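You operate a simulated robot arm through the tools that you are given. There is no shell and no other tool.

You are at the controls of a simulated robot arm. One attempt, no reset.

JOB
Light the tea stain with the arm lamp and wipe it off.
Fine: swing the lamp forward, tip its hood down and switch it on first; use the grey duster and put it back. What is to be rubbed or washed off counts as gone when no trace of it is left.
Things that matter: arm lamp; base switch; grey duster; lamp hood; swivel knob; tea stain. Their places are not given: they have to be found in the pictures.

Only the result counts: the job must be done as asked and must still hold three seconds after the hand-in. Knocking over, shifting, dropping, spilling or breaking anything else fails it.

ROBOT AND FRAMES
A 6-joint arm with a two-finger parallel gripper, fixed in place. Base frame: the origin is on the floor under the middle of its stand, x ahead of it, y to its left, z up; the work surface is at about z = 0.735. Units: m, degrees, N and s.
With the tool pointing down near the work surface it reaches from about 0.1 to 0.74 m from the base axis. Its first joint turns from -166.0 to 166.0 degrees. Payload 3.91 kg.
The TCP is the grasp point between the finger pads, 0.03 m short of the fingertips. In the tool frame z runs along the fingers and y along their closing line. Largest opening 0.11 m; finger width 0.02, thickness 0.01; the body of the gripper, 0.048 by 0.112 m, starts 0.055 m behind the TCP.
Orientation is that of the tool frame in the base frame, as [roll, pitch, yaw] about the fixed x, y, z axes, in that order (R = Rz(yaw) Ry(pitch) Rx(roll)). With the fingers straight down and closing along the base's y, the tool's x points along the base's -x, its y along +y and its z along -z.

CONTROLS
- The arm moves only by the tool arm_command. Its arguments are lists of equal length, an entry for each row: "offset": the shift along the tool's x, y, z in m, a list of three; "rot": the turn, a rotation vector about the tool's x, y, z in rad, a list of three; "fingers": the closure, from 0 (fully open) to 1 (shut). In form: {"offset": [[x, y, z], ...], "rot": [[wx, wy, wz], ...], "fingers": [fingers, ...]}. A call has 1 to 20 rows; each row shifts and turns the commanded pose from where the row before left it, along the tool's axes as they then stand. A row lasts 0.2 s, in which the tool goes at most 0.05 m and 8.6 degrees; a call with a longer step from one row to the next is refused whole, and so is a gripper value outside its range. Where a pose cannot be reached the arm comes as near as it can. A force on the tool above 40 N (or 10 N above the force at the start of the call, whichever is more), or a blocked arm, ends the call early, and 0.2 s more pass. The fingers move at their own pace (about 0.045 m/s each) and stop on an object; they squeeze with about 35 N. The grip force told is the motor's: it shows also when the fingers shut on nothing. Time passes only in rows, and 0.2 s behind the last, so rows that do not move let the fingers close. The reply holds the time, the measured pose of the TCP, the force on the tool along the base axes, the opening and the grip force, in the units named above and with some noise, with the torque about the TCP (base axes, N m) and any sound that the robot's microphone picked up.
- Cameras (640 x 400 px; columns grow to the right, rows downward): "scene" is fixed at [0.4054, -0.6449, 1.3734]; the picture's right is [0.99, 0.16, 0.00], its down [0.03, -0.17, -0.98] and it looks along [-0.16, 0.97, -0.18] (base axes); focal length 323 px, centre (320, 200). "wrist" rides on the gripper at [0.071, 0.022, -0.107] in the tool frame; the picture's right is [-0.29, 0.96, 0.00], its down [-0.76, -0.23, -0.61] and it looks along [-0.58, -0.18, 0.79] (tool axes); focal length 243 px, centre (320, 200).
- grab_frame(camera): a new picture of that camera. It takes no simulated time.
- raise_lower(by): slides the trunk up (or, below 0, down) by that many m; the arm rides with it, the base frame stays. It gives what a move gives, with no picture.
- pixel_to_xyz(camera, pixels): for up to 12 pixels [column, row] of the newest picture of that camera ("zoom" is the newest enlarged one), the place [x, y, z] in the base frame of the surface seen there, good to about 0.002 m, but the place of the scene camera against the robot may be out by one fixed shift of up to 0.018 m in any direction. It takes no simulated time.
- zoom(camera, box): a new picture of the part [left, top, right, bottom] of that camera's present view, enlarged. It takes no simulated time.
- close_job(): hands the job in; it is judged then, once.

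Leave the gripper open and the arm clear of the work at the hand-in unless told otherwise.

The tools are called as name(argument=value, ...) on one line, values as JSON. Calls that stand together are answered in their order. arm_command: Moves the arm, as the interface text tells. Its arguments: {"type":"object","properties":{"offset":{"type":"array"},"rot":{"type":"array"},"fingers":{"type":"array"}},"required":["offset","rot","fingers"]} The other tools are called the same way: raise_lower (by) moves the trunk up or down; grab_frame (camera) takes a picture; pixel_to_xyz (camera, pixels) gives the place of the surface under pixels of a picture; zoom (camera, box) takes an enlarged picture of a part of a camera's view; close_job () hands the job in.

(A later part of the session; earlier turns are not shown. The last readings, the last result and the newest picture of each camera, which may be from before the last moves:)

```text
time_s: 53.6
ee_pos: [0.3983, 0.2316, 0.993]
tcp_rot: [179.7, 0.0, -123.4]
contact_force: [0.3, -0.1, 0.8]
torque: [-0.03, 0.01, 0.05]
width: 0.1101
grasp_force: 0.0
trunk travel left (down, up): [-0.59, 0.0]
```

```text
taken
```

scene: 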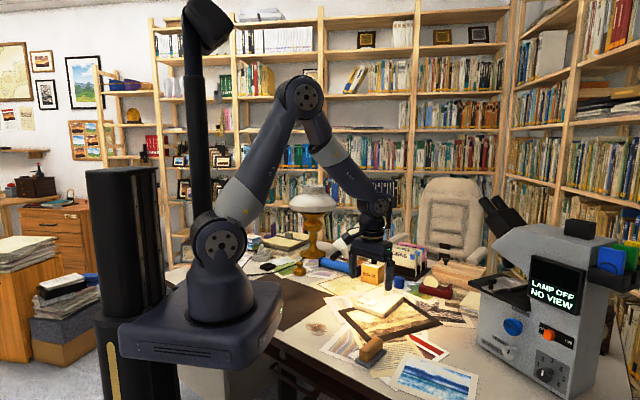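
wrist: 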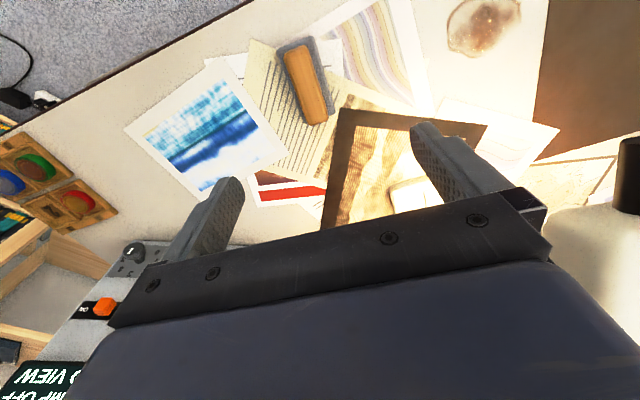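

The duster is at (305, 82) and the stain at (483, 25) in the wrist view. I'll zoom in on both and measure them.

zoom(camera="wrist", box=[230, 20, 390, 120])

pixel_to_xyz(camera="zoom", pixels=[[215, 140], [300, 95], [345, 380], [410, 360], [230, 120], [320, 85], [385, 220], [250, 250], [260, 180], [310, 290], [250, 130], [360, 375]])

pixel_to_xyz(camera="zoom", pixels=[[196, 105], [300, 62], [335, 120], [395, 360], [195, 130], [300, 400], [240, 260], [340, 180], [300, 250], [320, 340], [275, 160], [285, 240]])

zoom(camera="wrist", box=[420, 0, 548, 80])

pixel_to_xyz(camera="zoom", pixels=[[135, 100], [200, 20], [330, 5], [490, 10], [500, 60], [480, 130], [420, 200], [330, 255], [220, 280], [160, 250], [130, 180], [310, 130]])

```text
4.00 times, centred on (310, 70) of wrist
```

zoom: 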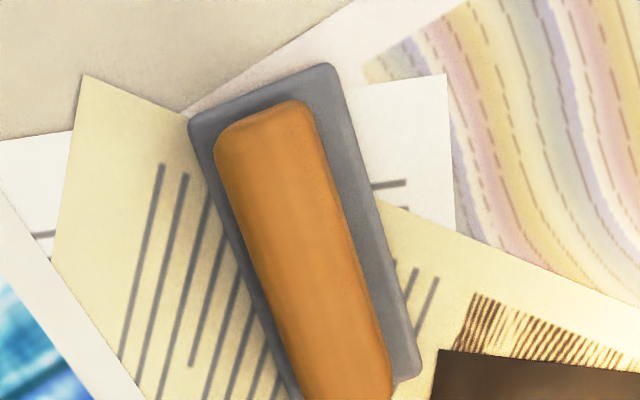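

```text
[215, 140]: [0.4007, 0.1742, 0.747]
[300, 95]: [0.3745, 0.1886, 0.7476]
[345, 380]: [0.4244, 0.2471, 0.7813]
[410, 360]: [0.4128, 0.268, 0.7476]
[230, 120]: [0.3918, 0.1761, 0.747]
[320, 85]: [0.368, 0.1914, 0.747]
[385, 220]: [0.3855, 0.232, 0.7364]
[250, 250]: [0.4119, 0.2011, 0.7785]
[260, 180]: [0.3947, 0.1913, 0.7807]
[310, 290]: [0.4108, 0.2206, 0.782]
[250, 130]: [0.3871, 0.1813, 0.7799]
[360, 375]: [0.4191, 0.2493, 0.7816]
```

```text
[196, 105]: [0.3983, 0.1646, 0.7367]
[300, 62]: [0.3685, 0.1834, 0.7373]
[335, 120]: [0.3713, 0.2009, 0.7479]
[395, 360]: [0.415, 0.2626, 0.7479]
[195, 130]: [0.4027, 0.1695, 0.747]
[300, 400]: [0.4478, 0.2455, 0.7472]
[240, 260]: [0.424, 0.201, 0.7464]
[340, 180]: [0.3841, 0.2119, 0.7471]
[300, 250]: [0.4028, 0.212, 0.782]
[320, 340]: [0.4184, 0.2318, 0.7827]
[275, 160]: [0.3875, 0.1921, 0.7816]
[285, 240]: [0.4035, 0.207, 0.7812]
```

```text
5.00 times, centred on (484, 40) of wrist
```

zoom: 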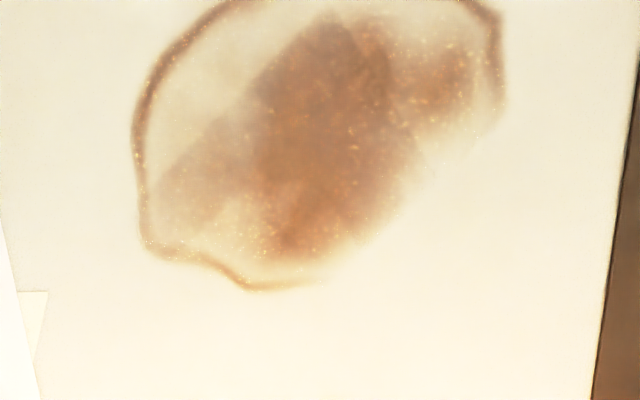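

```text
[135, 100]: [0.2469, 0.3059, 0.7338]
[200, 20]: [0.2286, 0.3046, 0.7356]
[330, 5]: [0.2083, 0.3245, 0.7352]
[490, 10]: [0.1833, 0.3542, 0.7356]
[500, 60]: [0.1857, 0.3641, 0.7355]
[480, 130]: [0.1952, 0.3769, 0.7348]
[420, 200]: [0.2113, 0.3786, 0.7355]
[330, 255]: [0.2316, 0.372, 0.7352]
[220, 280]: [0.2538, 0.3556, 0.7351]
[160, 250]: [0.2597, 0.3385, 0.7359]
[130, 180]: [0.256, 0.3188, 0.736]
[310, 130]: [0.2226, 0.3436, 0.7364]
```

The duster's centre is at about (0.409, 0.219), its long axis at azimuth 58.5, with the pad top at 0.747 and the wooden top at 0.7815. The hood end hangs near the stain. So I'll grip the handle with the tool leaning 30 degrees back toward the robot, which keeps it clear while wiping.

arm_command(offset=[[0, 0, 0], [0, 0, 0], [0, 0, 0], [0, 0, 0], [0, 0, 0], [0.0297, -0.004, 0.019], [0.0297, -0.004, 0.019], [0.0297, -0.004, 0.019], [0.0297, -0.004, 0.019]], rot=[[0, 0, -0.033], [0, -0.1309, 0], [0, -0.1309, 0], [0, -0.1309, 0], [0, -0.1309, 0], [0, 0, 0], [0, 0, 0], [0, 0, 0], [0, 0, 0]], fingers=[0, 0, 0, 0, 0, 0, 0, 0, 0])

grab_frame(camera="wrist")

grab_frame(camera="scene")

```text
time_s: 55.6
ee_pos: [0.3802, 0.1683, 0.8663]
tcp_rot: [179.5, 30.0, -121.9]
contact_force: [-0.3, -0.3, -0.7]
torque: [-0.03, -0.01, -0.01]
width: 0.11
grasp_force: 0.1
trunk travel left (down, up): [-0.59, 0.0]
```

```text
taken
```

wrist: 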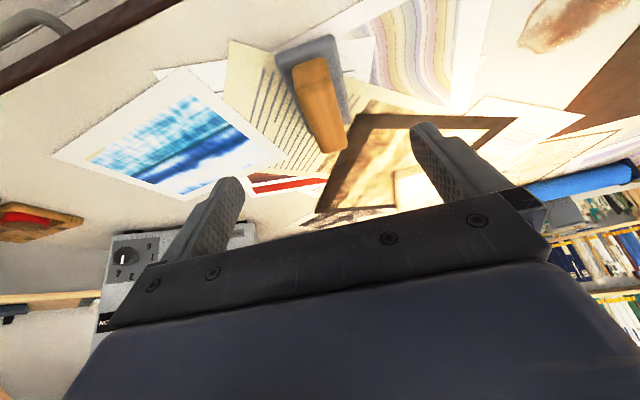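

```text
taken
```

scene: 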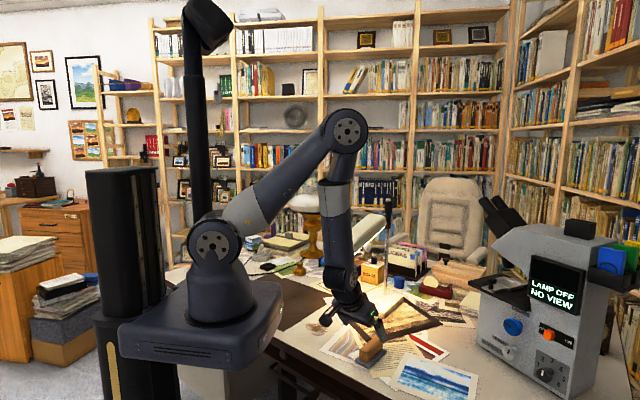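

The tool leans as planned, and the duster is between the open fingers' line, at about (315, 90). I'll measure it once more from here.

zoom(camera="wrist", box=[240, 10, 400, 160])

zoom(camera="wrist", box=[240, 30, 400, 130])

pixel_to_xyz(camera="zoom", pixels=[[140, 115], [370, 20], [420, 310], [220, 150], [310, 110], [340, 130], [290, 200], [370, 220], [260, 250], [320, 380], [410, 390], [300, 300]])

```text
2.67 times, centred on (320, 85) of wrist
```

zoom: 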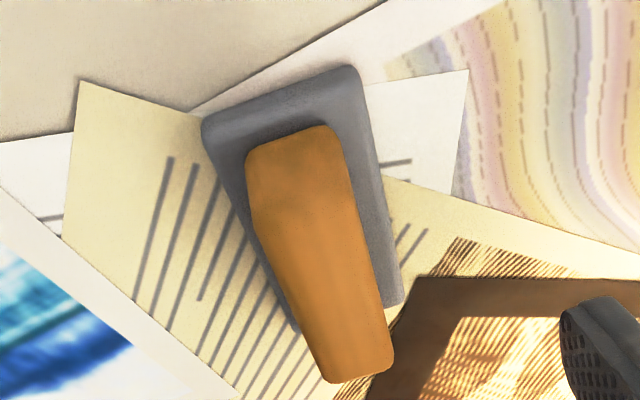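

```text
4.00 times, centred on (320, 80) of wrist
```

zoom: 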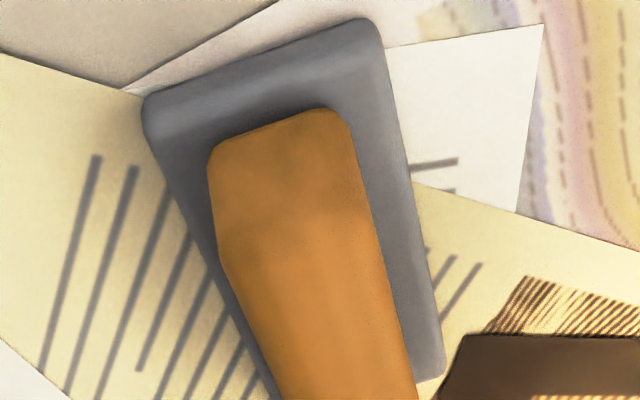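

```text
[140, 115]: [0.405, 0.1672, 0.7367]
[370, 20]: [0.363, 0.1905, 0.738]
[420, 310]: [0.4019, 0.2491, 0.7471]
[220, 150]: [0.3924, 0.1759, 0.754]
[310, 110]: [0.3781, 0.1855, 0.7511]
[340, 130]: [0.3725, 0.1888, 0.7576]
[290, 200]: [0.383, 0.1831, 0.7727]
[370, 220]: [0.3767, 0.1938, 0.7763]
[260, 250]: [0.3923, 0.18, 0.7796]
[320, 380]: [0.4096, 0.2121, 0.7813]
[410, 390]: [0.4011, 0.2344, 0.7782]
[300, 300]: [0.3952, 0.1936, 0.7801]
```

The measurements agree. I'll slide in along the tool axis to straddle the handle.

arm_command(offset=[[0, 0.0008, 0.0328], [0, 0.0008, 0.0328], [0, 0.0008, 0.0328]], rot=[[0, 0, 0], [0, 0, 0], [0, 0, 0]], fingers=[0, 0, 0])

grab_frame(camera="wrist")

zoom(camera="scene", box=[310, 290, 438, 370])

```text
time_s: 56.4
ee_pos: [0.4122, 0.2139, 0.7878]
tcp_rot: [179.1, 29.7, -122.1]
contact_force: [0.6, -0.5, -0.1]
torque: [-0.02, 0.01, -0.01]
width: 0.1102
grasp_force: 0.0
out of reach, approached as far as the arm can: row 1, 2
trunk travel left (down, up): [-0.59, 0.0]
```

```text
taken
```

wrist: 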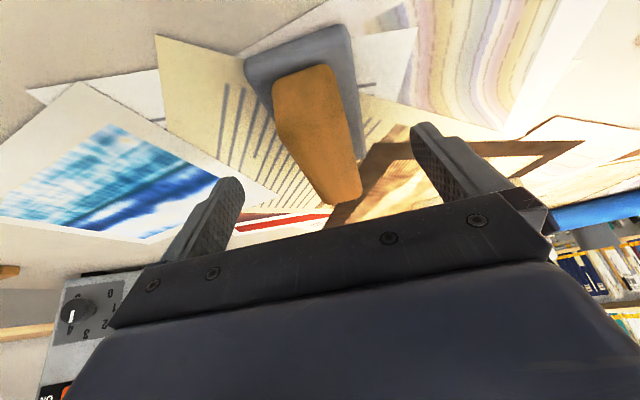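

```text
5.00 times, centred on (374, 330) of scene
```

zoom: 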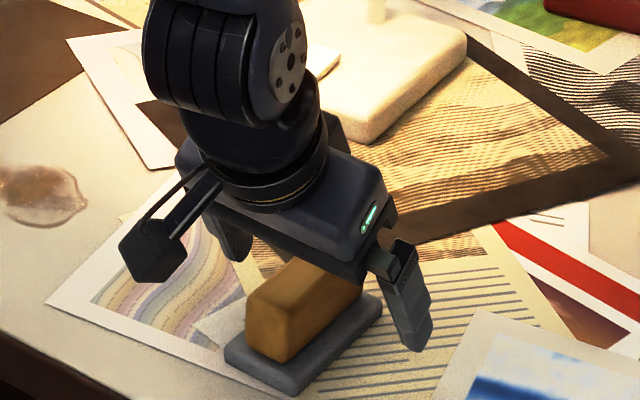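

The arm reports rows 1 and 2 as out of reach, and it stands slightly off the target. I'll wait one row and see whether it settles.

arm_command(offset=[[0, 0, 0], [0, 0, 0]], rot=[[0, 0, 0], [0, 0, 0]], fingers=[0, 0])

```text
time_s: 57.0
ee_pos: [0.413, 0.2143, 0.7879]
tcp_rot: [179.0, 29.8, -121.8]
contact_force: [0.3, -0.4, 0.3]
torque: [0.05, 0.0, -0.01]
width: 0.1099
grasp_force: 0.1
trunk travel left (down, up): [-0.59, 0.0]
```

The arm stands about 9 mm off the target, so this lean sits near a reach limit with the trunk high. I'll back off, raise the tool and lower the trunk to get a better arm posture before gripping.

arm_command(offset=[[0, 0, -0.04], [0, 0, -0.04], [0, 0, -0.04], [-0.02, 0, -0.034], [-0.02, 0, -0.034], [-0.02, 0, -0.034], [-0.02, 0, -0.034]], rot=[[0, 0, 0], [0, 0, 0], [0, 0, 0], [0, 0, 0], [0, 0, 0], [0, 0, 0], [0, 0, 0]], fingers=[0, 0, 0, 0, 0, 0, 0])

grab_frame(camera="scene")

```text
time_s: 58.6
ee_pos: [0.3813, 0.1621, 1.051]
tcp_rot: [179.6, 30.0, -121.7]
contact_force: [0.3, 0.2, 0.2]
torque: [-0.01, 0.02, 0.0]
width: 0.11
grasp_force: 0.0
trunk travel left (down, up): [-0.59, 0.0]
```

```text
taken
```

scene: 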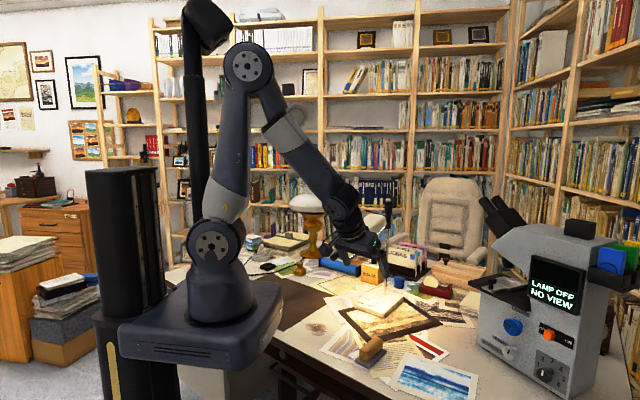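

The path is clear, so I'll lower the trunk 0.2 m. The tool will then be at z of about 0.85, still above the duster.

raise_lower(by=-0.2)

grab_frame(camera="scene")

grab_frame(camera="wrist")

```text
time_s: 60.7
ee_pos: [0.3807, 0.1621, 0.8508]
tcp_rot: [179.4, 30.0, -121.7]
contact_force: [-0.1, -0.6, -0.3]
torque: [0.01, 0.0, 0.03]
width: 0.1103
grasp_force: 0.0
trunk travel left (down, up): [-0.39, 0.2]
```

```text
taken
```

scene: 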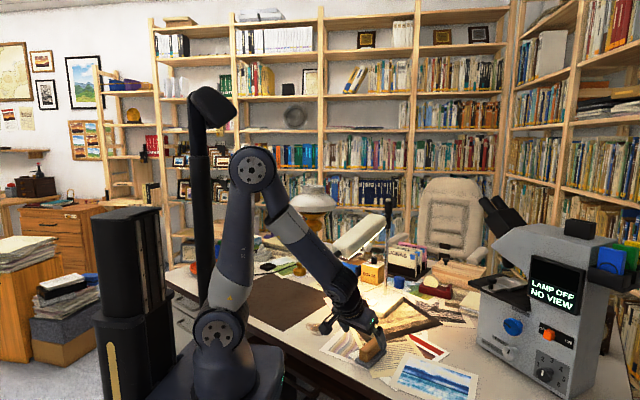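

```text
taken
```

wrist: 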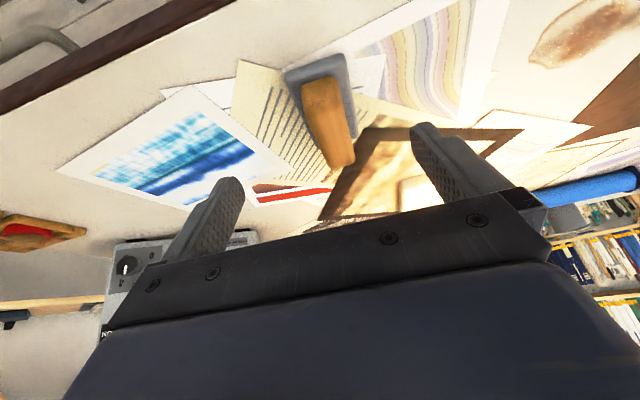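

The posture is good. I'll now move in to straddle the handle.

arm_command(offset=[[-0.0039, 0.002, 0.0291], [-0.0039, 0.002, 0.0291], [-0.0039, 0.002, 0.0291], [0, 0, 0]], rot=[[0, 0, 0], [0, 0, 0], [0, 0, 0], [0, 0, 0]], fingers=[0, 0, 0, 0])

zoom(camera="scene", box=[310, 290, 438, 370])

grab_frame(camera="wrist")

```text
time_s: 61.7
ee_pos: [0.4027, 0.2127, 0.7813]
tcp_rot: [179.5, 30.0, -121.7]
contact_force: [0.4, -0.5, -0.9]
torque: [0.01, 0.02, -0.01]
width: 0.11
grasp_force: 0.1
trunk travel left (down, up): [-0.39, 0.2]
```

```text
5.00 times, centred on (374, 330) of scene
```

zoom: 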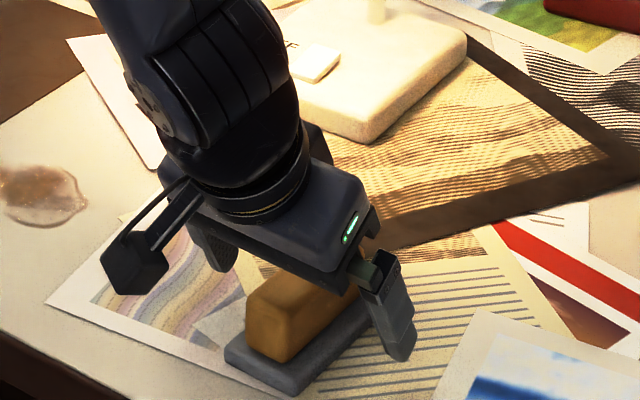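

```text
taken
```

wrist: 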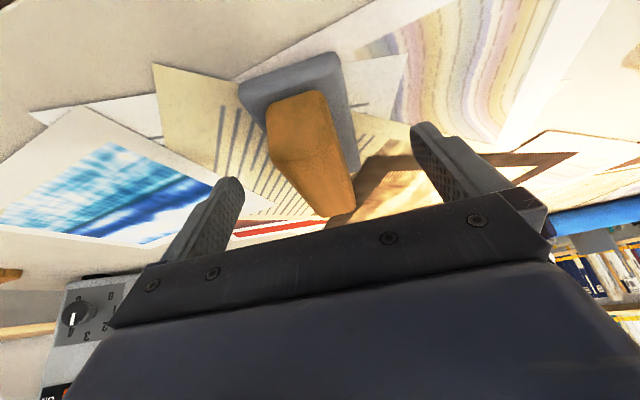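

The fingers straddle the handle, centred to about 2 mm. I'll close on it.

arm_command(offset=[[0, 0, 0], [0, 0, 0], [0, 0, 0], [0, 0, 0], [0, 0, 0], [0, 0, 0], [0, 0, 0], [0, 0, 0]], rot=[[0, 0, 0], [0, 0, 0], [0, 0, 0], [0, 0, 0], [0, 0, 0], [0, 0, 0], [0, 0, 0], [0, 0, 0]], fingers=[0.3, 0.5, 0.7, 0.85, 1, 1, 1, 1])

grab_frame(camera="wrist")

zoom(camera="scene", box=[310, 290, 438, 370])

```text
time_s: 63.5
ee_pos: [0.403, 0.2133, 0.7818]
tcp_rot: [179.5, 30.1, -121.7]
contact_force: [0.2, 0.2, 1.3]
torque: [-0.01, -0.06, -0.05]
width: 0.0296
grasp_force: 35.1
trunk travel left (down, up): [-0.39, 0.2]
```

```text
taken
```

wrist: 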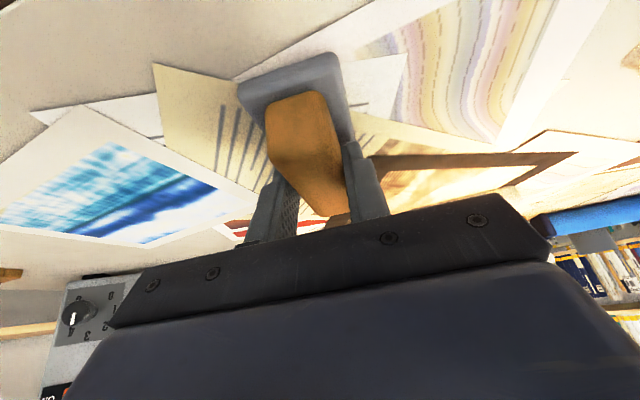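

```text
5.00 times, centred on (374, 330) of scene
```

zoom: 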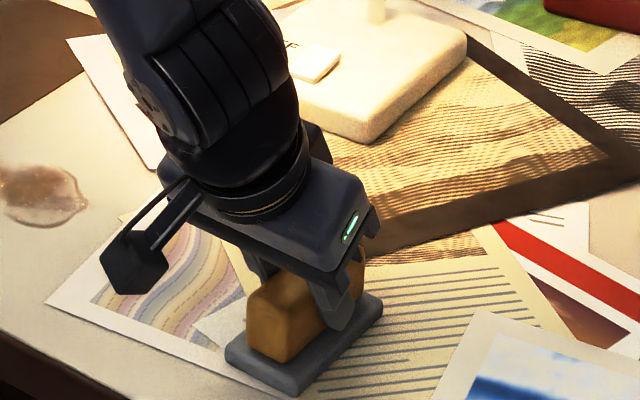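

The handle is gripped at a width of 0.0296 m and the duster hasn't shifted. Its return pose is TCP (0.403, 0.2133, 0.7818). I'll lift 4 cm and carry it over the stain.

arm_command(offset=[[-0.01, 0, -0.0173], [-0.01, 0, -0.0173], [-0.0019, 0.03755, 0.0011], [-0.0019, 0.03755, 0.0011], [-0.0019, 0.03755, 0.0011], [-0.0019, 0.03755, 0.0011], [-0.0019, 0.03755, 0.0011], [-0.0019, 0.03755, 0.0011], [0, 0, 0]], rot=[[0, 0, 0], [0, 0, 0], [0, 0, 0], [0, 0, 0], [0, 0, 0], [0, 0, 0], [0, 0, 0], [0, 0, 0], [0, 0, 0]], fingers=[1, 1, 1, 1, 1, 1, 1, 1, 1])

grab_frame(camera="wrist")

grab_frame(camera="scene")

zoom(camera="scene", box=[260, 220, 420, 370])

```text
time_s: 65.5
ee_pos: [0.2181, 0.3405, 0.8224]
tcp_rot: [179.5, 30.0, -121.6]
contact_force: [0.4, 0.2, -0.8]
torque: [-0.01, 0.02, 0.03]
width: 0.0294
grasp_force: 35.6
trunk travel left (down, up): [-0.39, 0.2]
```

```text
taken
```

wrist: 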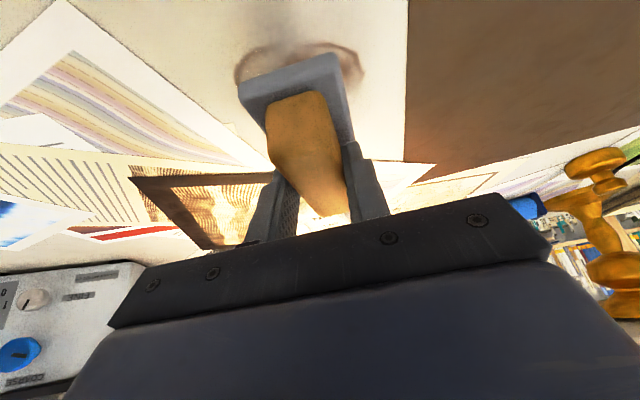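

```text
taken
```

scene: 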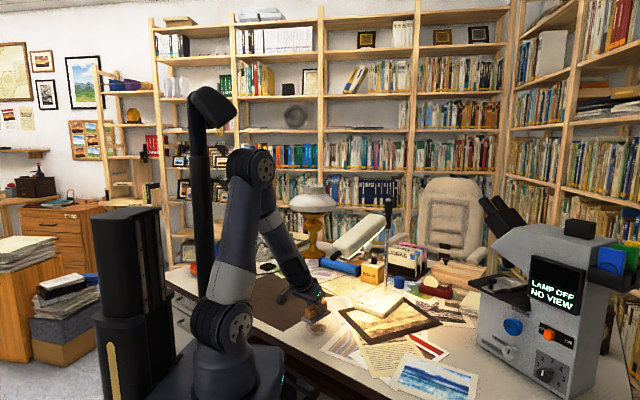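

```text
2.67 times, centred on (340, 295) of scene
```

zoom: 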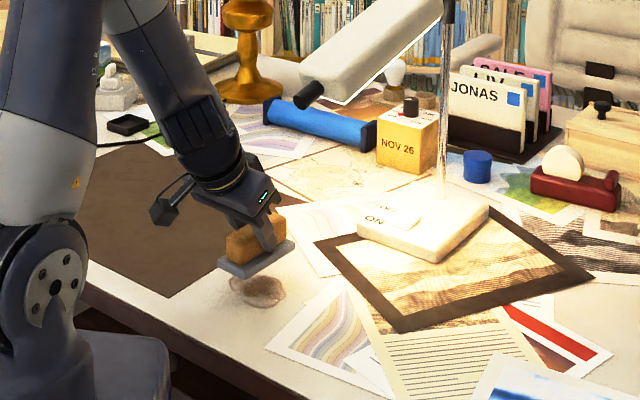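

The duster hangs 4 cm over the stain, with plenty of room to the hood. I'll lower it gently to contact.

arm_command(offset=[[0.0095, 0, 0.0165], [0.0085, 0, 0.0147], [0.0015, 0, 0.0026], [0.0015, 0, 0.0026]], rot=[[0, 0, 0], [0, 0, 0], [0, 0, 0], [0, 0, 0]], fingers=[1, 1, 1, 1])

```text
time_s: 66.5
ee_pos: [0.2197, 0.339, 0.7913]
tcp_rot: [179.5, 30.0, -121.8]
contact_force: [-0.9, 0.6, -1.4]
torque: [-0.06, 0.01, 0.01]
width: 0.0289
grasp_force: 34.6
out of reach, approached as far as the arm can: row 1, 2
trunk travel left (down, up): [-0.39, 0.2]
```

The pose is only partly reached (z = 0.791). I'll continue with small steps straight down.

arm_command(offset=[[0.0015, 0, 0.0026], [0.0015, 0, 0.0026], [0.001, 0, 0.0017]], rot=[[0, 0, 0], [0, 0, 0], [0, 0, 0]], fingers=[1, 1, 1])

```text
time_s: 67.3
ee_pos: [0.2198, 0.3382, 0.784]
tcp_rot: [179.5, 29.9, -121.8]
contact_force: [-0.1, 0.9, -0.4]
torque: [-0.01, -0.02, 0.06]
width: 0.0292
grasp_force: 35.1
trunk travel left (down, up): [-0.39, 0.2]
```

It moves down well with small steps, now at z = 0.784 with no contact. I'll go 4 mm more.

arm_command(offset=[[0.001, 0, 0.0017], [0.001, 0, 0.0017], [0.0005, 0, 0.0009]], rot=[[0, 0, 0], [0, 0, 0], [0, 0, 0]], fingers=[1, 1, 1])

```text
time_s: 68.1
ee_pos: [0.2197, 0.3396, 0.7805]
tcp_rot: [179.4, 30.4, -121.7]
contact_force: [0.3, -5.9, 25.6]
torque: [-0.64, 0.11, -0.05]
width: 0.0292
grasp_force: 35.0
trunk travel left (down, up): [-0.39, 0.2]
```

Contact is made at about 26 N. I'll ease off slightly and start rubbing across the stain along the pad's short direction, first a short stroke to check the force.

arm_command(offset=[[-0.0004, 0, -0.0006], [0, 0.012, 0], [0, 0.012, 0], [0, 0.012, 0]], rot=[[0, 0, 0], [0, 0, 0], [0, 0, 0], [0, 0, 0]], fingers=[1, 1, 1, 1])

zoom(camera="scene", box=[260, 270, 388, 350])

```text
time_s: 69.1
ee_pos: [0.1903, 0.3569, 0.781]
tcp_rot: [179.6, 30.3, -121.7]
contact_force: [10.6, -4.6, 27.9]
torque: [0.2, -0.69, -0.17]
width: 0.0293
grasp_force: 35.1
trunk travel left (down, up): [-0.39, 0.2]
```

```text
5.00 times, centred on (324, 310) of scene
```

zoom: 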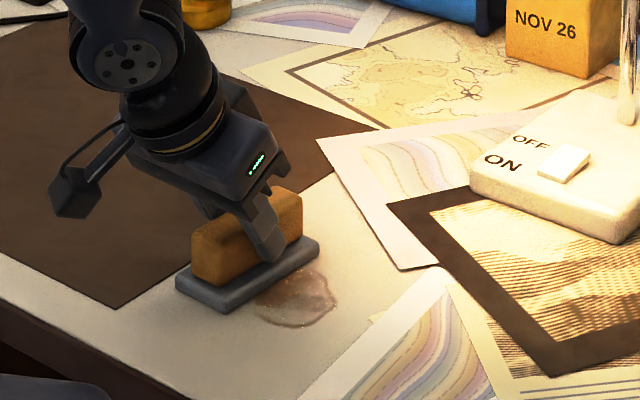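

About 28 N is more than needed, so I'll ease off another 1 mm and make full strokes across the stain.

arm_command(offset=[[-0.0005, 0, -0.0009], [0, -0.012, 0], [0, -0.012, 0], [0, -0.012, 0], [0, -0.012, 0], [0, -0.012, 0], [0, -0.012, 0], [0, -0.012, 0]], rot=[[0, 0, 0], [0, 0, 0], [0, 0, 0], [0, 0, 0], [0, 0, 0], [0, 0, 0], [0, 0, 0], [0, 0, 0]], fingers=[1, 1, 1, 1, 1, 1, 1, 1])

zoom(camera="scene", box=[260, 270, 388, 350])

```text
time_s: 70.9
ee_pos: [0.2323, 0.325, 0.7778]
tcp_rot: [179.7, 30.4, -121.9]
contact_force: [11.2, -4.3, 37.8]
torque: [-0.45, -0.33, 0.1]
width: 0.0296
grasp_force: 35.3
out of reach, approached as far as the arm can: row 7, 8
trunk travel left (down, up): [-0.39, 0.2]
```

```text
5.00 times, centred on (324, 310) of scene
```

zoom: 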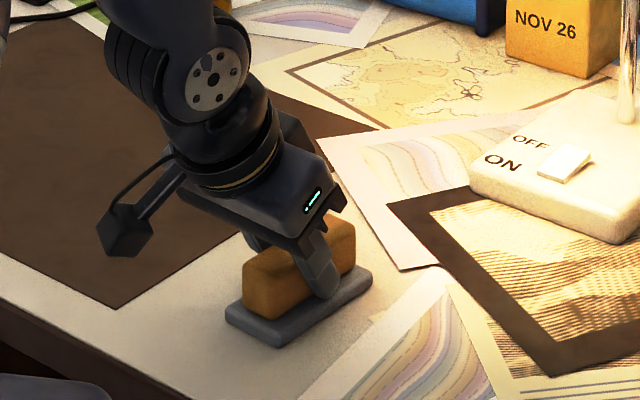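

Rows 7 and 8 ran into the inner reach limit and pushed the force to 38 N. I'll lift the duster off now and then give the arm a better posture with a lower trunk.

arm_command(offset=[[-0.0025, 0, -0.0043], [-0.005, 0, -0.0087], [-0.01, 0, -0.0173], [-0.01, 0, -0.0173]], rot=[[0, 0, 0], [0, 0, 0], [0, 0, 0], [0, 0, 0]], fingers=[1, 1, 1, 1])

zoom(camera="scene", box=[260, 270, 388, 350])

grab_frame(camera="wrist")

```text
time_s: 71.9
ee_pos: [0.2325, 0.3243, 0.8086]
tcp_rot: [180.0, 30.1, -121.7]
contact_force: [0.4, 0.1, -0.4]
torque: [0.0, 0.02, 0.0]
width: 0.0293
grasp_force: 34.9
out of reach, approached as far as the arm can: row 3, 4
trunk travel left (down, up): [-0.39, 0.2]
```

```text
5.00 times, centred on (324, 310) of scene
```

zoom: 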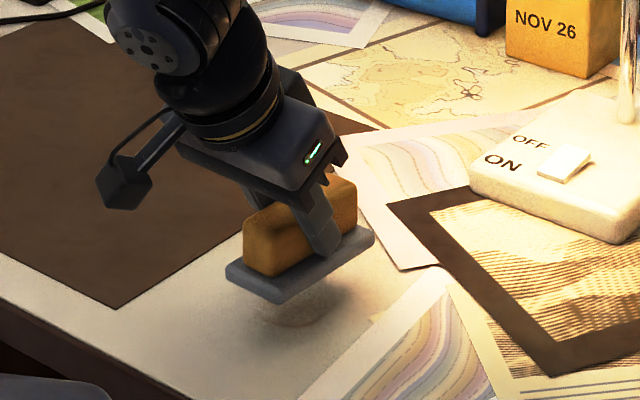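

```text
taken
```

wrist: 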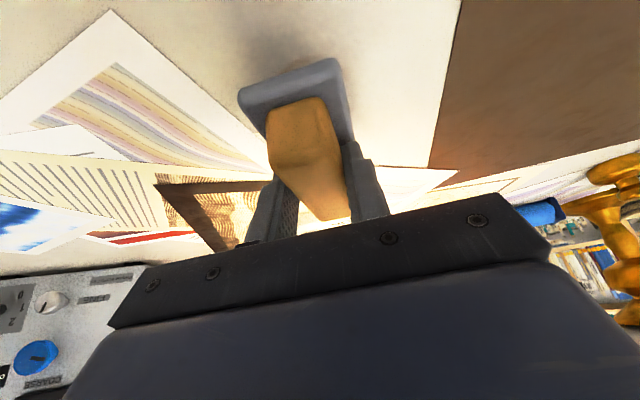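

The stain has already faded strongly. I'll move right, away from the lamp, raise the tool 0.2 m and lower the trunk 0.2 m for a more open arm posture.

arm_command(offset=[[0.0081, -0.0358, -0.0047], [0.0081, -0.0358, -0.0047], [0.0081, -0.0358, -0.0047], [0.0081, -0.0358, -0.0047], [0.0081, -0.0358, -0.0047], [-0.02, 0, -0.0346], [-0.02, 0, -0.0346], [-0.02, 0, -0.0346], [-0.02, 0, -0.0346], [-0.02, 0, -0.0346], [0, 0, 0]], rot=[[0, 0, 0], [0, 0, 0], [0, 0, 0], [0, 0, 0], [0, 0, 0], [0, 0, 0], [0, 0, 0], [0, 0, 0], [0, 0, 0], [0, 0, 0], [0, 0, 0]], fingers=[1, 1, 1, 1, 1, 1, 1, 1, 1, 1, 1])

grab_frame(camera="scene")

zoom(camera="scene", box=[260, 270, 388, 350])

```text
time_s: 74.3
ee_pos: [0.3476, 0.2031, 1.0053]
tcp_rot: [179.5, 30.0, -121.8]
contact_force: [-0.3, 1.1, -2.0]
torque: [0.0, 0.04, 0.03]
width: 0.0292
grasp_force: 34.8
out of reach, approached as far as the arm can: row 1
trunk travel left (down, up): [-0.39, 0.2]
```

```text
taken
```

scene: 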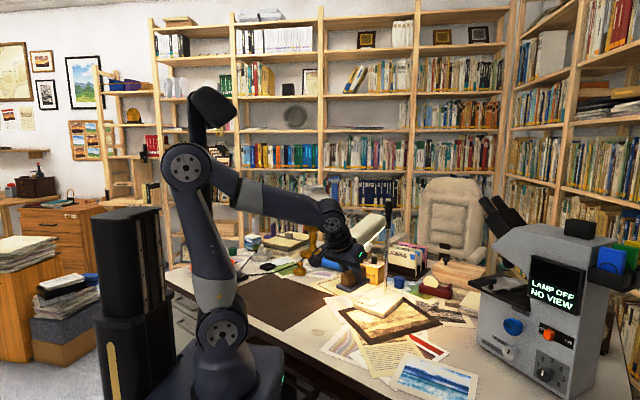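

```text
5.00 times, centred on (324, 310) of scene
```

zoom: 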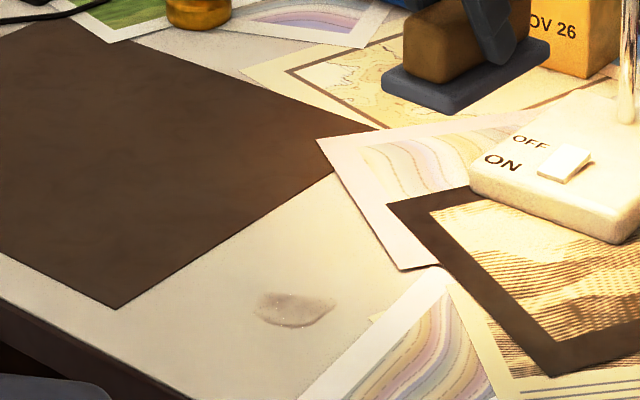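

A fainter part of the stain remains at zoom (255–335, 290–328). I'll get its place, then lower the trunk.

pixel_to_xyz(camera="zoom", pixels=[[256, 308], [335, 302], [275, 292], [310, 297], [292, 327], [320, 320], [265, 322], [292, 310]])

raise_lower(by=-0.2)

grab_frame(camera="scene")

```text
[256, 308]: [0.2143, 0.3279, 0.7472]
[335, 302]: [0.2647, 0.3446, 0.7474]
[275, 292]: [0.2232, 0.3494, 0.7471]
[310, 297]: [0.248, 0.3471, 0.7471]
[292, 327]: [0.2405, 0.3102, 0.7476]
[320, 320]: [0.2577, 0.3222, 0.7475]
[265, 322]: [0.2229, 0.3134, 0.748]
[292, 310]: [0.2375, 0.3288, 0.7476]
```

```text
time_s: 76.5
ee_pos: [0.3477, 0.2029, 0.8056]
tcp_rot: [179.5, 30.0, -121.7]
contact_force: [0.1, -0.3, -0.6]
torque: [-0.02, 0.02, -0.01]
width: 0.0293
grasp_force: 34.6
trunk travel left (down, up): [-0.19, 0.4]
```

```text
taken
```

scene: 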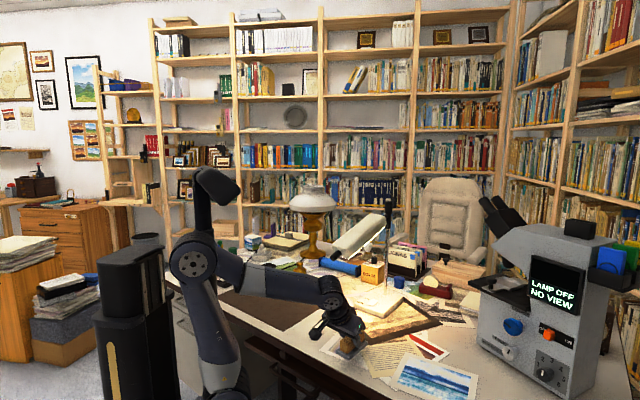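

The remaining trace lies around (0.231, 0.324). With the trunk lower, I'll carry the duster back over it.

arm_command(offset=[[-0.0062, 0.0332, 0.0036], [-0.0062, 0.0332, 0.0036], [-0.0062, 0.0332, 0.0036], [-0.0062, 0.0332, 0.0036], [-0.0062, 0.0332, 0.0036], [0, 0, 0]], rot=[[0, 0, 0], [0, 0, 0], [0, 0, 0], [0, 0, 0], [0, 0, 0], [0, 0, 0]], fingers=[1, 1, 1, 1, 1, 1])

zoom(camera="scene", box=[260, 220, 420, 370])

```text
time_s: 77.8
ee_pos: [0.2923, 0.2645, 0.778]
tcp_rot: [178.5, 31.9, -121.5]
contact_force: [-0.5, -2.7, 17.5]
torque: [-0.99, 0.05, -0.05]
width: 0.0294
grasp_force: 34.9
out of reach, approached as far as the arm can: row 2, 3, 4, 5
trunk travel left (down, up): [-0.19, 0.4]
stopped in row 6: the force on the tool passed its limit at 45 N (the readings are from after the stop); the commanded pose is now the measured one
```

```text
2.67 times, centred on (340, 295) of scene
```

zoom: 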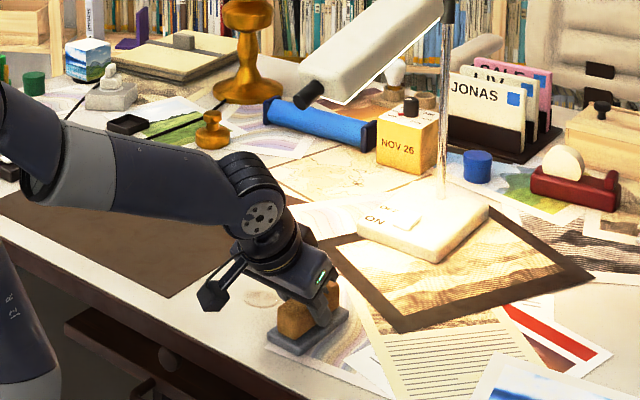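

That made it worse: the arm sagged onto the paper and stopped at 45 N. I'll lift straight up at once in small steps.

arm_command(offset=[[-0.0025, 0, -0.0043], [-0.005, 0, -0.0087], [-0.005, 0, -0.0087]], rot=[[0, 0, 0], [0, 0, 0], [0, 0, 0]], fingers=[1, 1, 1])

```text
time_s: 78.6
ee_pos: [0.2933, 0.2611, 0.7985]
tcp_rot: [177.8, 31.8, -121.6]
contact_force: [0.7, 0.1, -0.7]
torque: [-0.03, -0.03, 0.02]
width: 0.0291
grasp_force: 35.0
trunk travel left (down, up): [-0.19, 0.4]
```

It is lifted clear at z = 0.7985. I'll move right, away from the lamp, and then raise the trunk back by 0.2 m.

arm_command(offset=[[0, -0.02, 0], [0, -0.02, 0], [0, -0.02, 0]], rot=[[0, 0, 0], [0, 0, 0], [0, 0, 0]], fingers=[1, 1, 1])

raise_lower(by=0.2)

grab_frame(camera="scene")

zoom(camera="scene", box=[260, 250, 500, 400])

```text
time_s: 79.4
ee_pos: [0.3417, 0.2317, 0.798]
tcp_rot: [178.2, 31.6, -121.6]
contact_force: [-0.1, 0.1, -0.3]
torque: [-0.01, 0.02, -0.01]
width: 0.0292
grasp_force: 34.9
trunk travel left (down, up): [-0.19, 0.4]
```

```text
time_s: 81.5
ee_pos: [0.3416, 0.2307, 0.9963]
tcp_rot: [178.4, 31.6, -121.4]
contact_force: [0.8, -0.2, -1.3]
torque: [-0.03, 0.01, 0.02]
width: 0.0295
grasp_force: 34.8
trunk travel left (down, up): [-0.39, 0.2]
```

```text
taken
```

scene: 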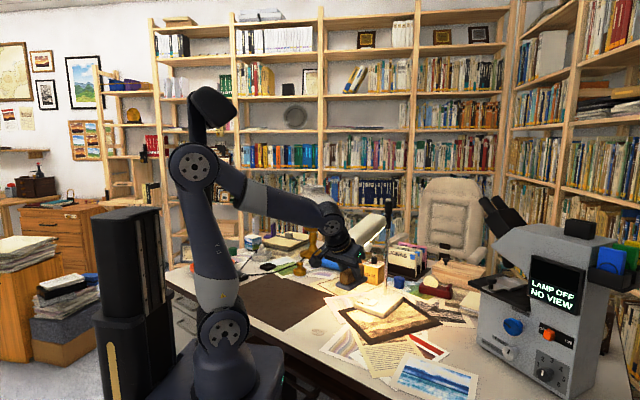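

```text
2.67 times, centred on (380, 325) of scene
```

zoom: 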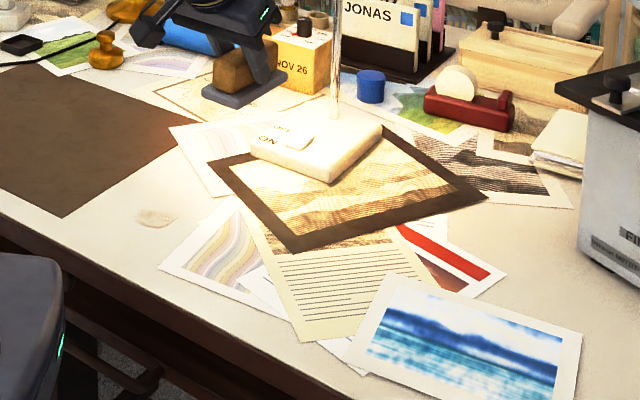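

The papers are where they were, and only a faint trace is left. Leaning straight back is too close in for the arm, so I'll rotate the duster about the vertical on the way, so that the tool leans to the left at the stain. First I'll correct the small tilt error and come down to z = 0.82, away from the lamp.

arm_command(offset=[[0, 0, 0], [0.0138, -0.0068, 0.0259], [0.0138, -0.0068, 0.0259], [0.0138, -0.0068, 0.0259], [0.0138, -0.0068, 0.0259], [0.0138, -0.0068, 0.0259], [0.0138, -0.0068, 0.0259], [0, 0, 0]], rot=[[0.019, 0.028, 0], [0, 0, 0], [0, 0, 0], [0, 0, 0], [0, 0, 0], [0, 0, 0], [0, 0, 0], [0, 0, 0]], fingers=[1, 1, 1, 1, 1, 1, 1, 1])

```text
time_s: 83.3
ee_pos: [0.3804, 0.2173, 0.8212]
tcp_rot: [179.7, 29.9, -121.5]
contact_force: [-0.2, 0.1, -0.5]
torque: [-0.03, 0.03, 0.02]
width: 0.0298
grasp_force: 35.6
trunk travel left (down, up): [-0.39, 0.2]
```

The orientation is right again. I'll carry the duster toward the stain while turning it 8 degrees per row about the vertical, the first five rows now.

arm_command(offset=[[-0.0019, 0.0203, 0.0011], [0.0005, 0.0204, -0.0003], [0.003, 0.0201, -0.0017], [0.0054, 0.0195, -0.0031], [0.0077, 0.0184, -0.0044]], rot=[[0.0698, 0, 0.1209], [0.0698, 0, 0.1209], [0.0698, 0, 0.1209], [0.0698, 0, 0.1209], [0.0698, 0, 0.1209]], fingers=[1, 1, 1, 1, 1])

grab_frame(camera="scene")

```text
time_s: 84.5
ee_pos: [0.3151, 0.2693, 0.8232]
tcp_rot: [178.3, 32.2, -155.2]
contact_force: [0.3, -0.6, -0.7]
torque: [-0.01, 0.04, -0.03]
width: 0.0292
grasp_force: 35.0
out of reach, approached as far as the arm can: row 2, 3
trunk travel left (down, up): [-0.39, 0.2]
```

```text
taken
```

scene: 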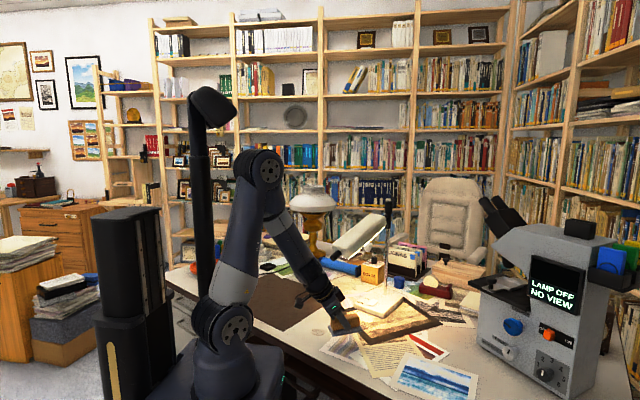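

Rows 2 and 3 were again near the inner limit, but the later ones went through. I'll correct the small tilt and continue the turn toward the stain.

arm_command(offset=[[0, 0, 0], [0.0082, 0.0178, -0.0047], [0.0102, 0.0164, -0.0059], [0.012, 0.0147, -0.0069], [0.0136, 0.0127, -0.0078], [0.0149, 0.0104, -0.0086], [0.016, 0.008, -0.0092], [0, 0, 0]], rot=[[0.024, 0.038, 0], [0.0674, 0, 0.1167], [0.0674, 0, 0.1167], [0.0674, 0, 0.1167], [0.0674, 0, 0.1167], [0.0674, 0, 0.1167], [0.0674, 0, 0.1167], [0, 0, 0]], fingers=[1, 1, 1, 1, 1, 1, 1, 1])

grab_frame(camera="scene")

zoom(camera="scene", box=[240, 220, 400, 345])

grab_frame(camera="wrist")

```text
time_s: 86.3
ee_pos: [0.2172, 0.3436, 0.827]
tcp_rot: [179.8, 29.8, 158.5]
contact_force: [-0.4, -1.2, -0.8]
torque: [-0.03, -0.01, -0.01]
width: 0.0294
grasp_force: 35.2
trunk travel left (down, up): [-0.39, 0.2]
```

```text
taken
```

scene: 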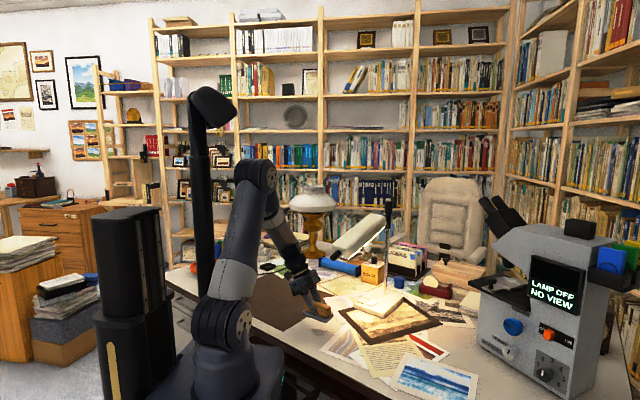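

```text
3.20 times, centred on (320, 282) of scene
```

zoom: 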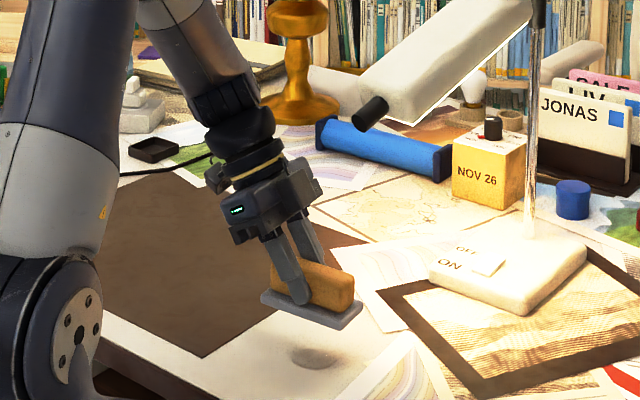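

```text
taken
```

wrist: 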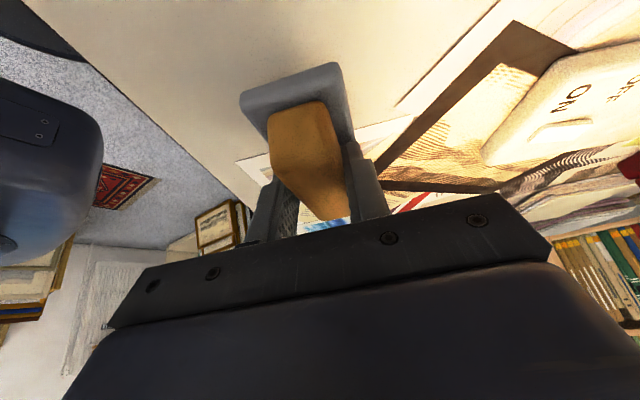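

The duster is now over the stain, leaning left, fully within reach and well clear of the hood. I'll lower it gently to contact.

arm_command(offset=[[0.007, 0, 0.0121], [0.007, 0, 0.0121], [0.006, 0, 0.0104], [0.001, 0, 0.0017], [0.001, 0, 0.0017]], rot=[[0, 0, 0], [0, 0, 0], [0, 0, 0], [0, 0, 0], [0, 0, 0]], fingers=[1, 1, 1, 1, 1])

```text
time_s: 87.5
ee_pos: [0.2174, 0.3439, 0.7817]
tcp_rot: [179.8, 29.8, 158.7]
contact_force: [0.0, -0.5, -0.9]
torque: [-0.01, 0.05, 0.0]
width: 0.0292
grasp_force: 34.8
trunk travel left (down, up): [-0.39, 0.2]
```

It is at z = 0.7817 with no contact yet. I'll go down another 1.5–2 mm in small steps.

arm_command(offset=[[0.0005, 0, 0.0009], [0.0004, 0, 0.0007]], rot=[[0, 0, 0], [0, 0, 0]], fingers=[1, 1])

```text
time_s: 88.2
ee_pos: [0.2174, 0.3437, 0.7795]
tcp_rot: [179.8, 29.8, 158.6]
contact_force: [-0.2, -0.2, 0.8]
torque: [-0.08, -0.03, -0.02]
width: 0.0294
grasp_force: 35.3
trunk travel left (down, up): [-0.39, 0.2]
```

arm_command(offset=[[0.0004, 0, 0.0007], [0.0003, 0, 0.0005]], rot=[[0, 0, 0], [0, 0, 0]], fingers=[1, 1])

```text
time_s: 88.8
ee_pos: [0.2172, 0.344, 0.7803]
tcp_rot: [179.7, 29.8, 158.8]
contact_force: [2.3, 0.3, 16.6]
torque: [-0.5, -0.96, 0.12]
width: 0.029
grasp_force: 34.7
trunk travel left (down, up): [-0.39, 0.2]
```

About 17 N of contact force, which is good. I'll rub back and forth across the stain (±3.5 cm).

arm_command(offset=[[0, -0.0117, 0], [0, -0.0117, 0], [0, -0.0117, 0], [0, 0.0117, 0], [0, 0.0117, 0], [0, 0.0117, 0], [0, 0.0117, 0], [0, 0.0117, 0], [0, 0.0117, 0], [0, -0.0117, 0], [0, -0.0117, 0], [0, -0.0117, 0], [0, -0.0117, 0], [0, -0.0117, 0], [0, -0.0117, 0], [0, 0.0117, 0], [0, 0.0117, 0], [0, 0.0117, 0]], rot=[[0, 0, 0], [0, 0, 0], [0, 0, 0], [0, 0, 0], [0, 0, 0], [0, 0, 0], [0, 0, 0], [0, 0, 0], [0, 0, 0], [0, 0, 0], [0, 0, 0], [0, 0, 0], [0, 0, 0], [0, 0, 0], [0, 0, 0], [0, 0, 0], [0, 0, 0], [0, 0, 0]], fingers=[1, 1, 1, 1, 1, 1, 1, 1, 1, 1, 1, 1, 1, 1, 1, 1, 1, 1])

zoom(camera="scene", box=[260, 270, 388, 350])

```text
time_s: 92.5
ee_pos: [0.217, 0.3418, 0.7775]
tcp_rot: [179.8, 29.8, 158.6]
contact_force: [-2.6, -7.0, 15.4]
torque: [-0.65, -0.77, -0.43]
width: 0.0291
grasp_force: 35.2
trunk travel left (down, up): [-0.39, 0.2]
```

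```text
5.00 times, centred on (324, 310) of scene
```

zoom: 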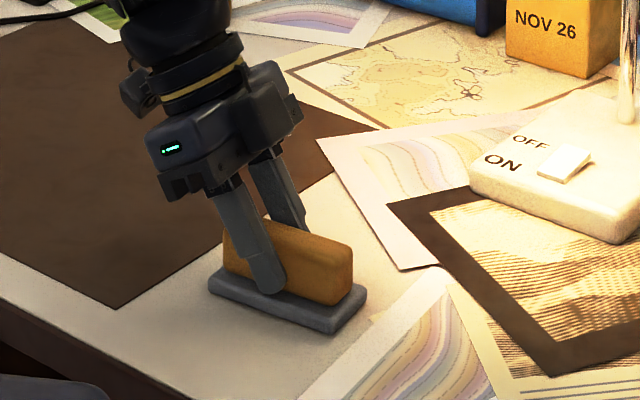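

The force stays near 15 N. I'll shift a little along the pad's long side and rub again, to cover the stain's outer rim on that side.

arm_command(offset=[[0.0104, 0, -0.006], [0, -0.0117, 0], [0, -0.0117, 0], [0, -0.0117, 0], [0, 0.0117, 0], [0, 0.0117, 0], [0, 0.0117, 0], [0, 0.0117, 0], [0, 0.0117, 0], [0, 0.0117, 0], [0, -0.0117, 0], [0, -0.0117, 0], [0, -0.0117, 0]], rot=[[0, 0, 0], [0, 0, 0], [0, 0, 0], [0, 0, 0], [0, 0, 0], [0, 0, 0], [0, 0, 0], [0, 0, 0], [0, 0, 0], [0, 0, 0], [0, 0, 0], [0, 0, 0], [0, 0, 0]], fingers=[1, 1, 1, 1, 1, 1, 1, 1, 1, 1, 1, 1, 1])

arm_command(offset=[[-0.0104, 0, 0.006], [-0.0104, 0, 0.006], [0, -0.0117, 0], [0, -0.0117, 0], [0, -0.0117, 0], [0, 0.0117, 0], [0, 0.0117, 0], [0, 0.0117, 0], [0, 0.0117, 0], [0, 0.0117, 0], [0, 0.0117, 0], [0, -0.0117, 0], [0, -0.0117, 0], [0, -0.0117, 0]], rot=[[0, 0, 0], [0, 0, 0], [0, 0, 0], [0, 0, 0], [0, 0, 0], [0, 0, 0], [0, 0, 0], [0, 0, 0], [0, 0, 0], [0, 0, 0], [0, 0, 0], [0, 0, 0], [0, 0, 0], [0, 0, 0]], fingers=[1, 1, 1, 1, 1, 1, 1, 1, 1, 1, 1, 1, 1, 1])

```text
time_s: 95.3
ee_pos: [0.2064, 0.3474, 0.7776]
tcp_rot: [179.8, 29.8, 158.7]
contact_force: [0.3, 0.1, -0.3]
torque: [0.01, 0.0, 0.02]
width: 0.029
grasp_force: 34.9
trunk travel left (down, up): [-0.39, 0.2]
```

```text
time_s: 98.3
ee_pos: [0.2282, 0.3392, 0.7786]
tcp_rot: [179.8, 29.7, 158.6]
contact_force: [1.0, 1.1, 8.2]
torque: [-0.22, -0.51, 0.13]
width: 0.0293
grasp_force: 34.8
trunk travel left (down, up): [-0.39, 0.2]
```

Contact got light on part of that pass. I'll lift the duster 4 cm and shift it left to look at the desk below.

arm_command(offset=[[-0.01, 0, -0.0173], [-0.01, 0, -0.0173], [0.0346, 0, -0.02], [0.0346, 0, -0.02]], rot=[[0, 0, 0], [0, 0, 0], [0, 0, 0], [0, 0, 0]], fingers=[1, 1, 1, 1])

zoom(camera="scene", box=[260, 280, 372, 350])

grab_frame(camera="wrist")

```text
time_s: 99.3
ee_pos: [0.1564, 0.3668, 0.8195]
tcp_rot: [179.7, 29.8, 158.6]
contact_force: [0.3, -0.4, -0.4]
torque: [-0.02, 0.04, 0.04]
width: 0.0293
grasp_force: 35.1
trunk travel left (down, up): [-0.39, 0.2]
```

```text
5.71 times, centred on (316, 315) of scene
```

zoom: 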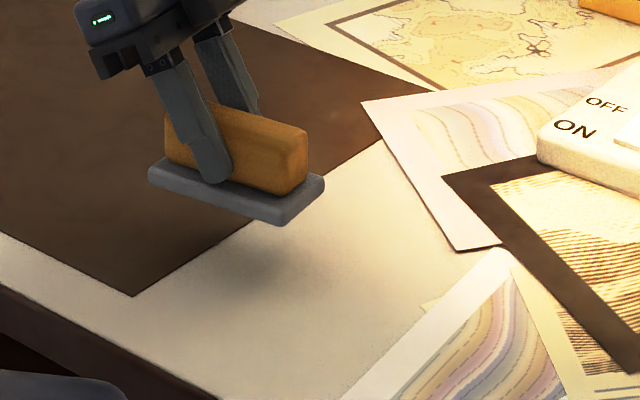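

```text
taken
```

wrist: 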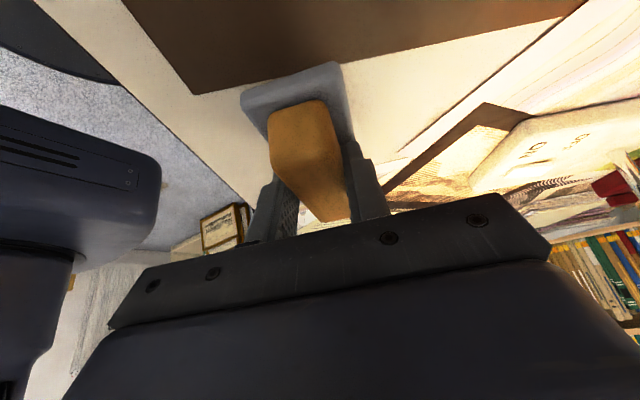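

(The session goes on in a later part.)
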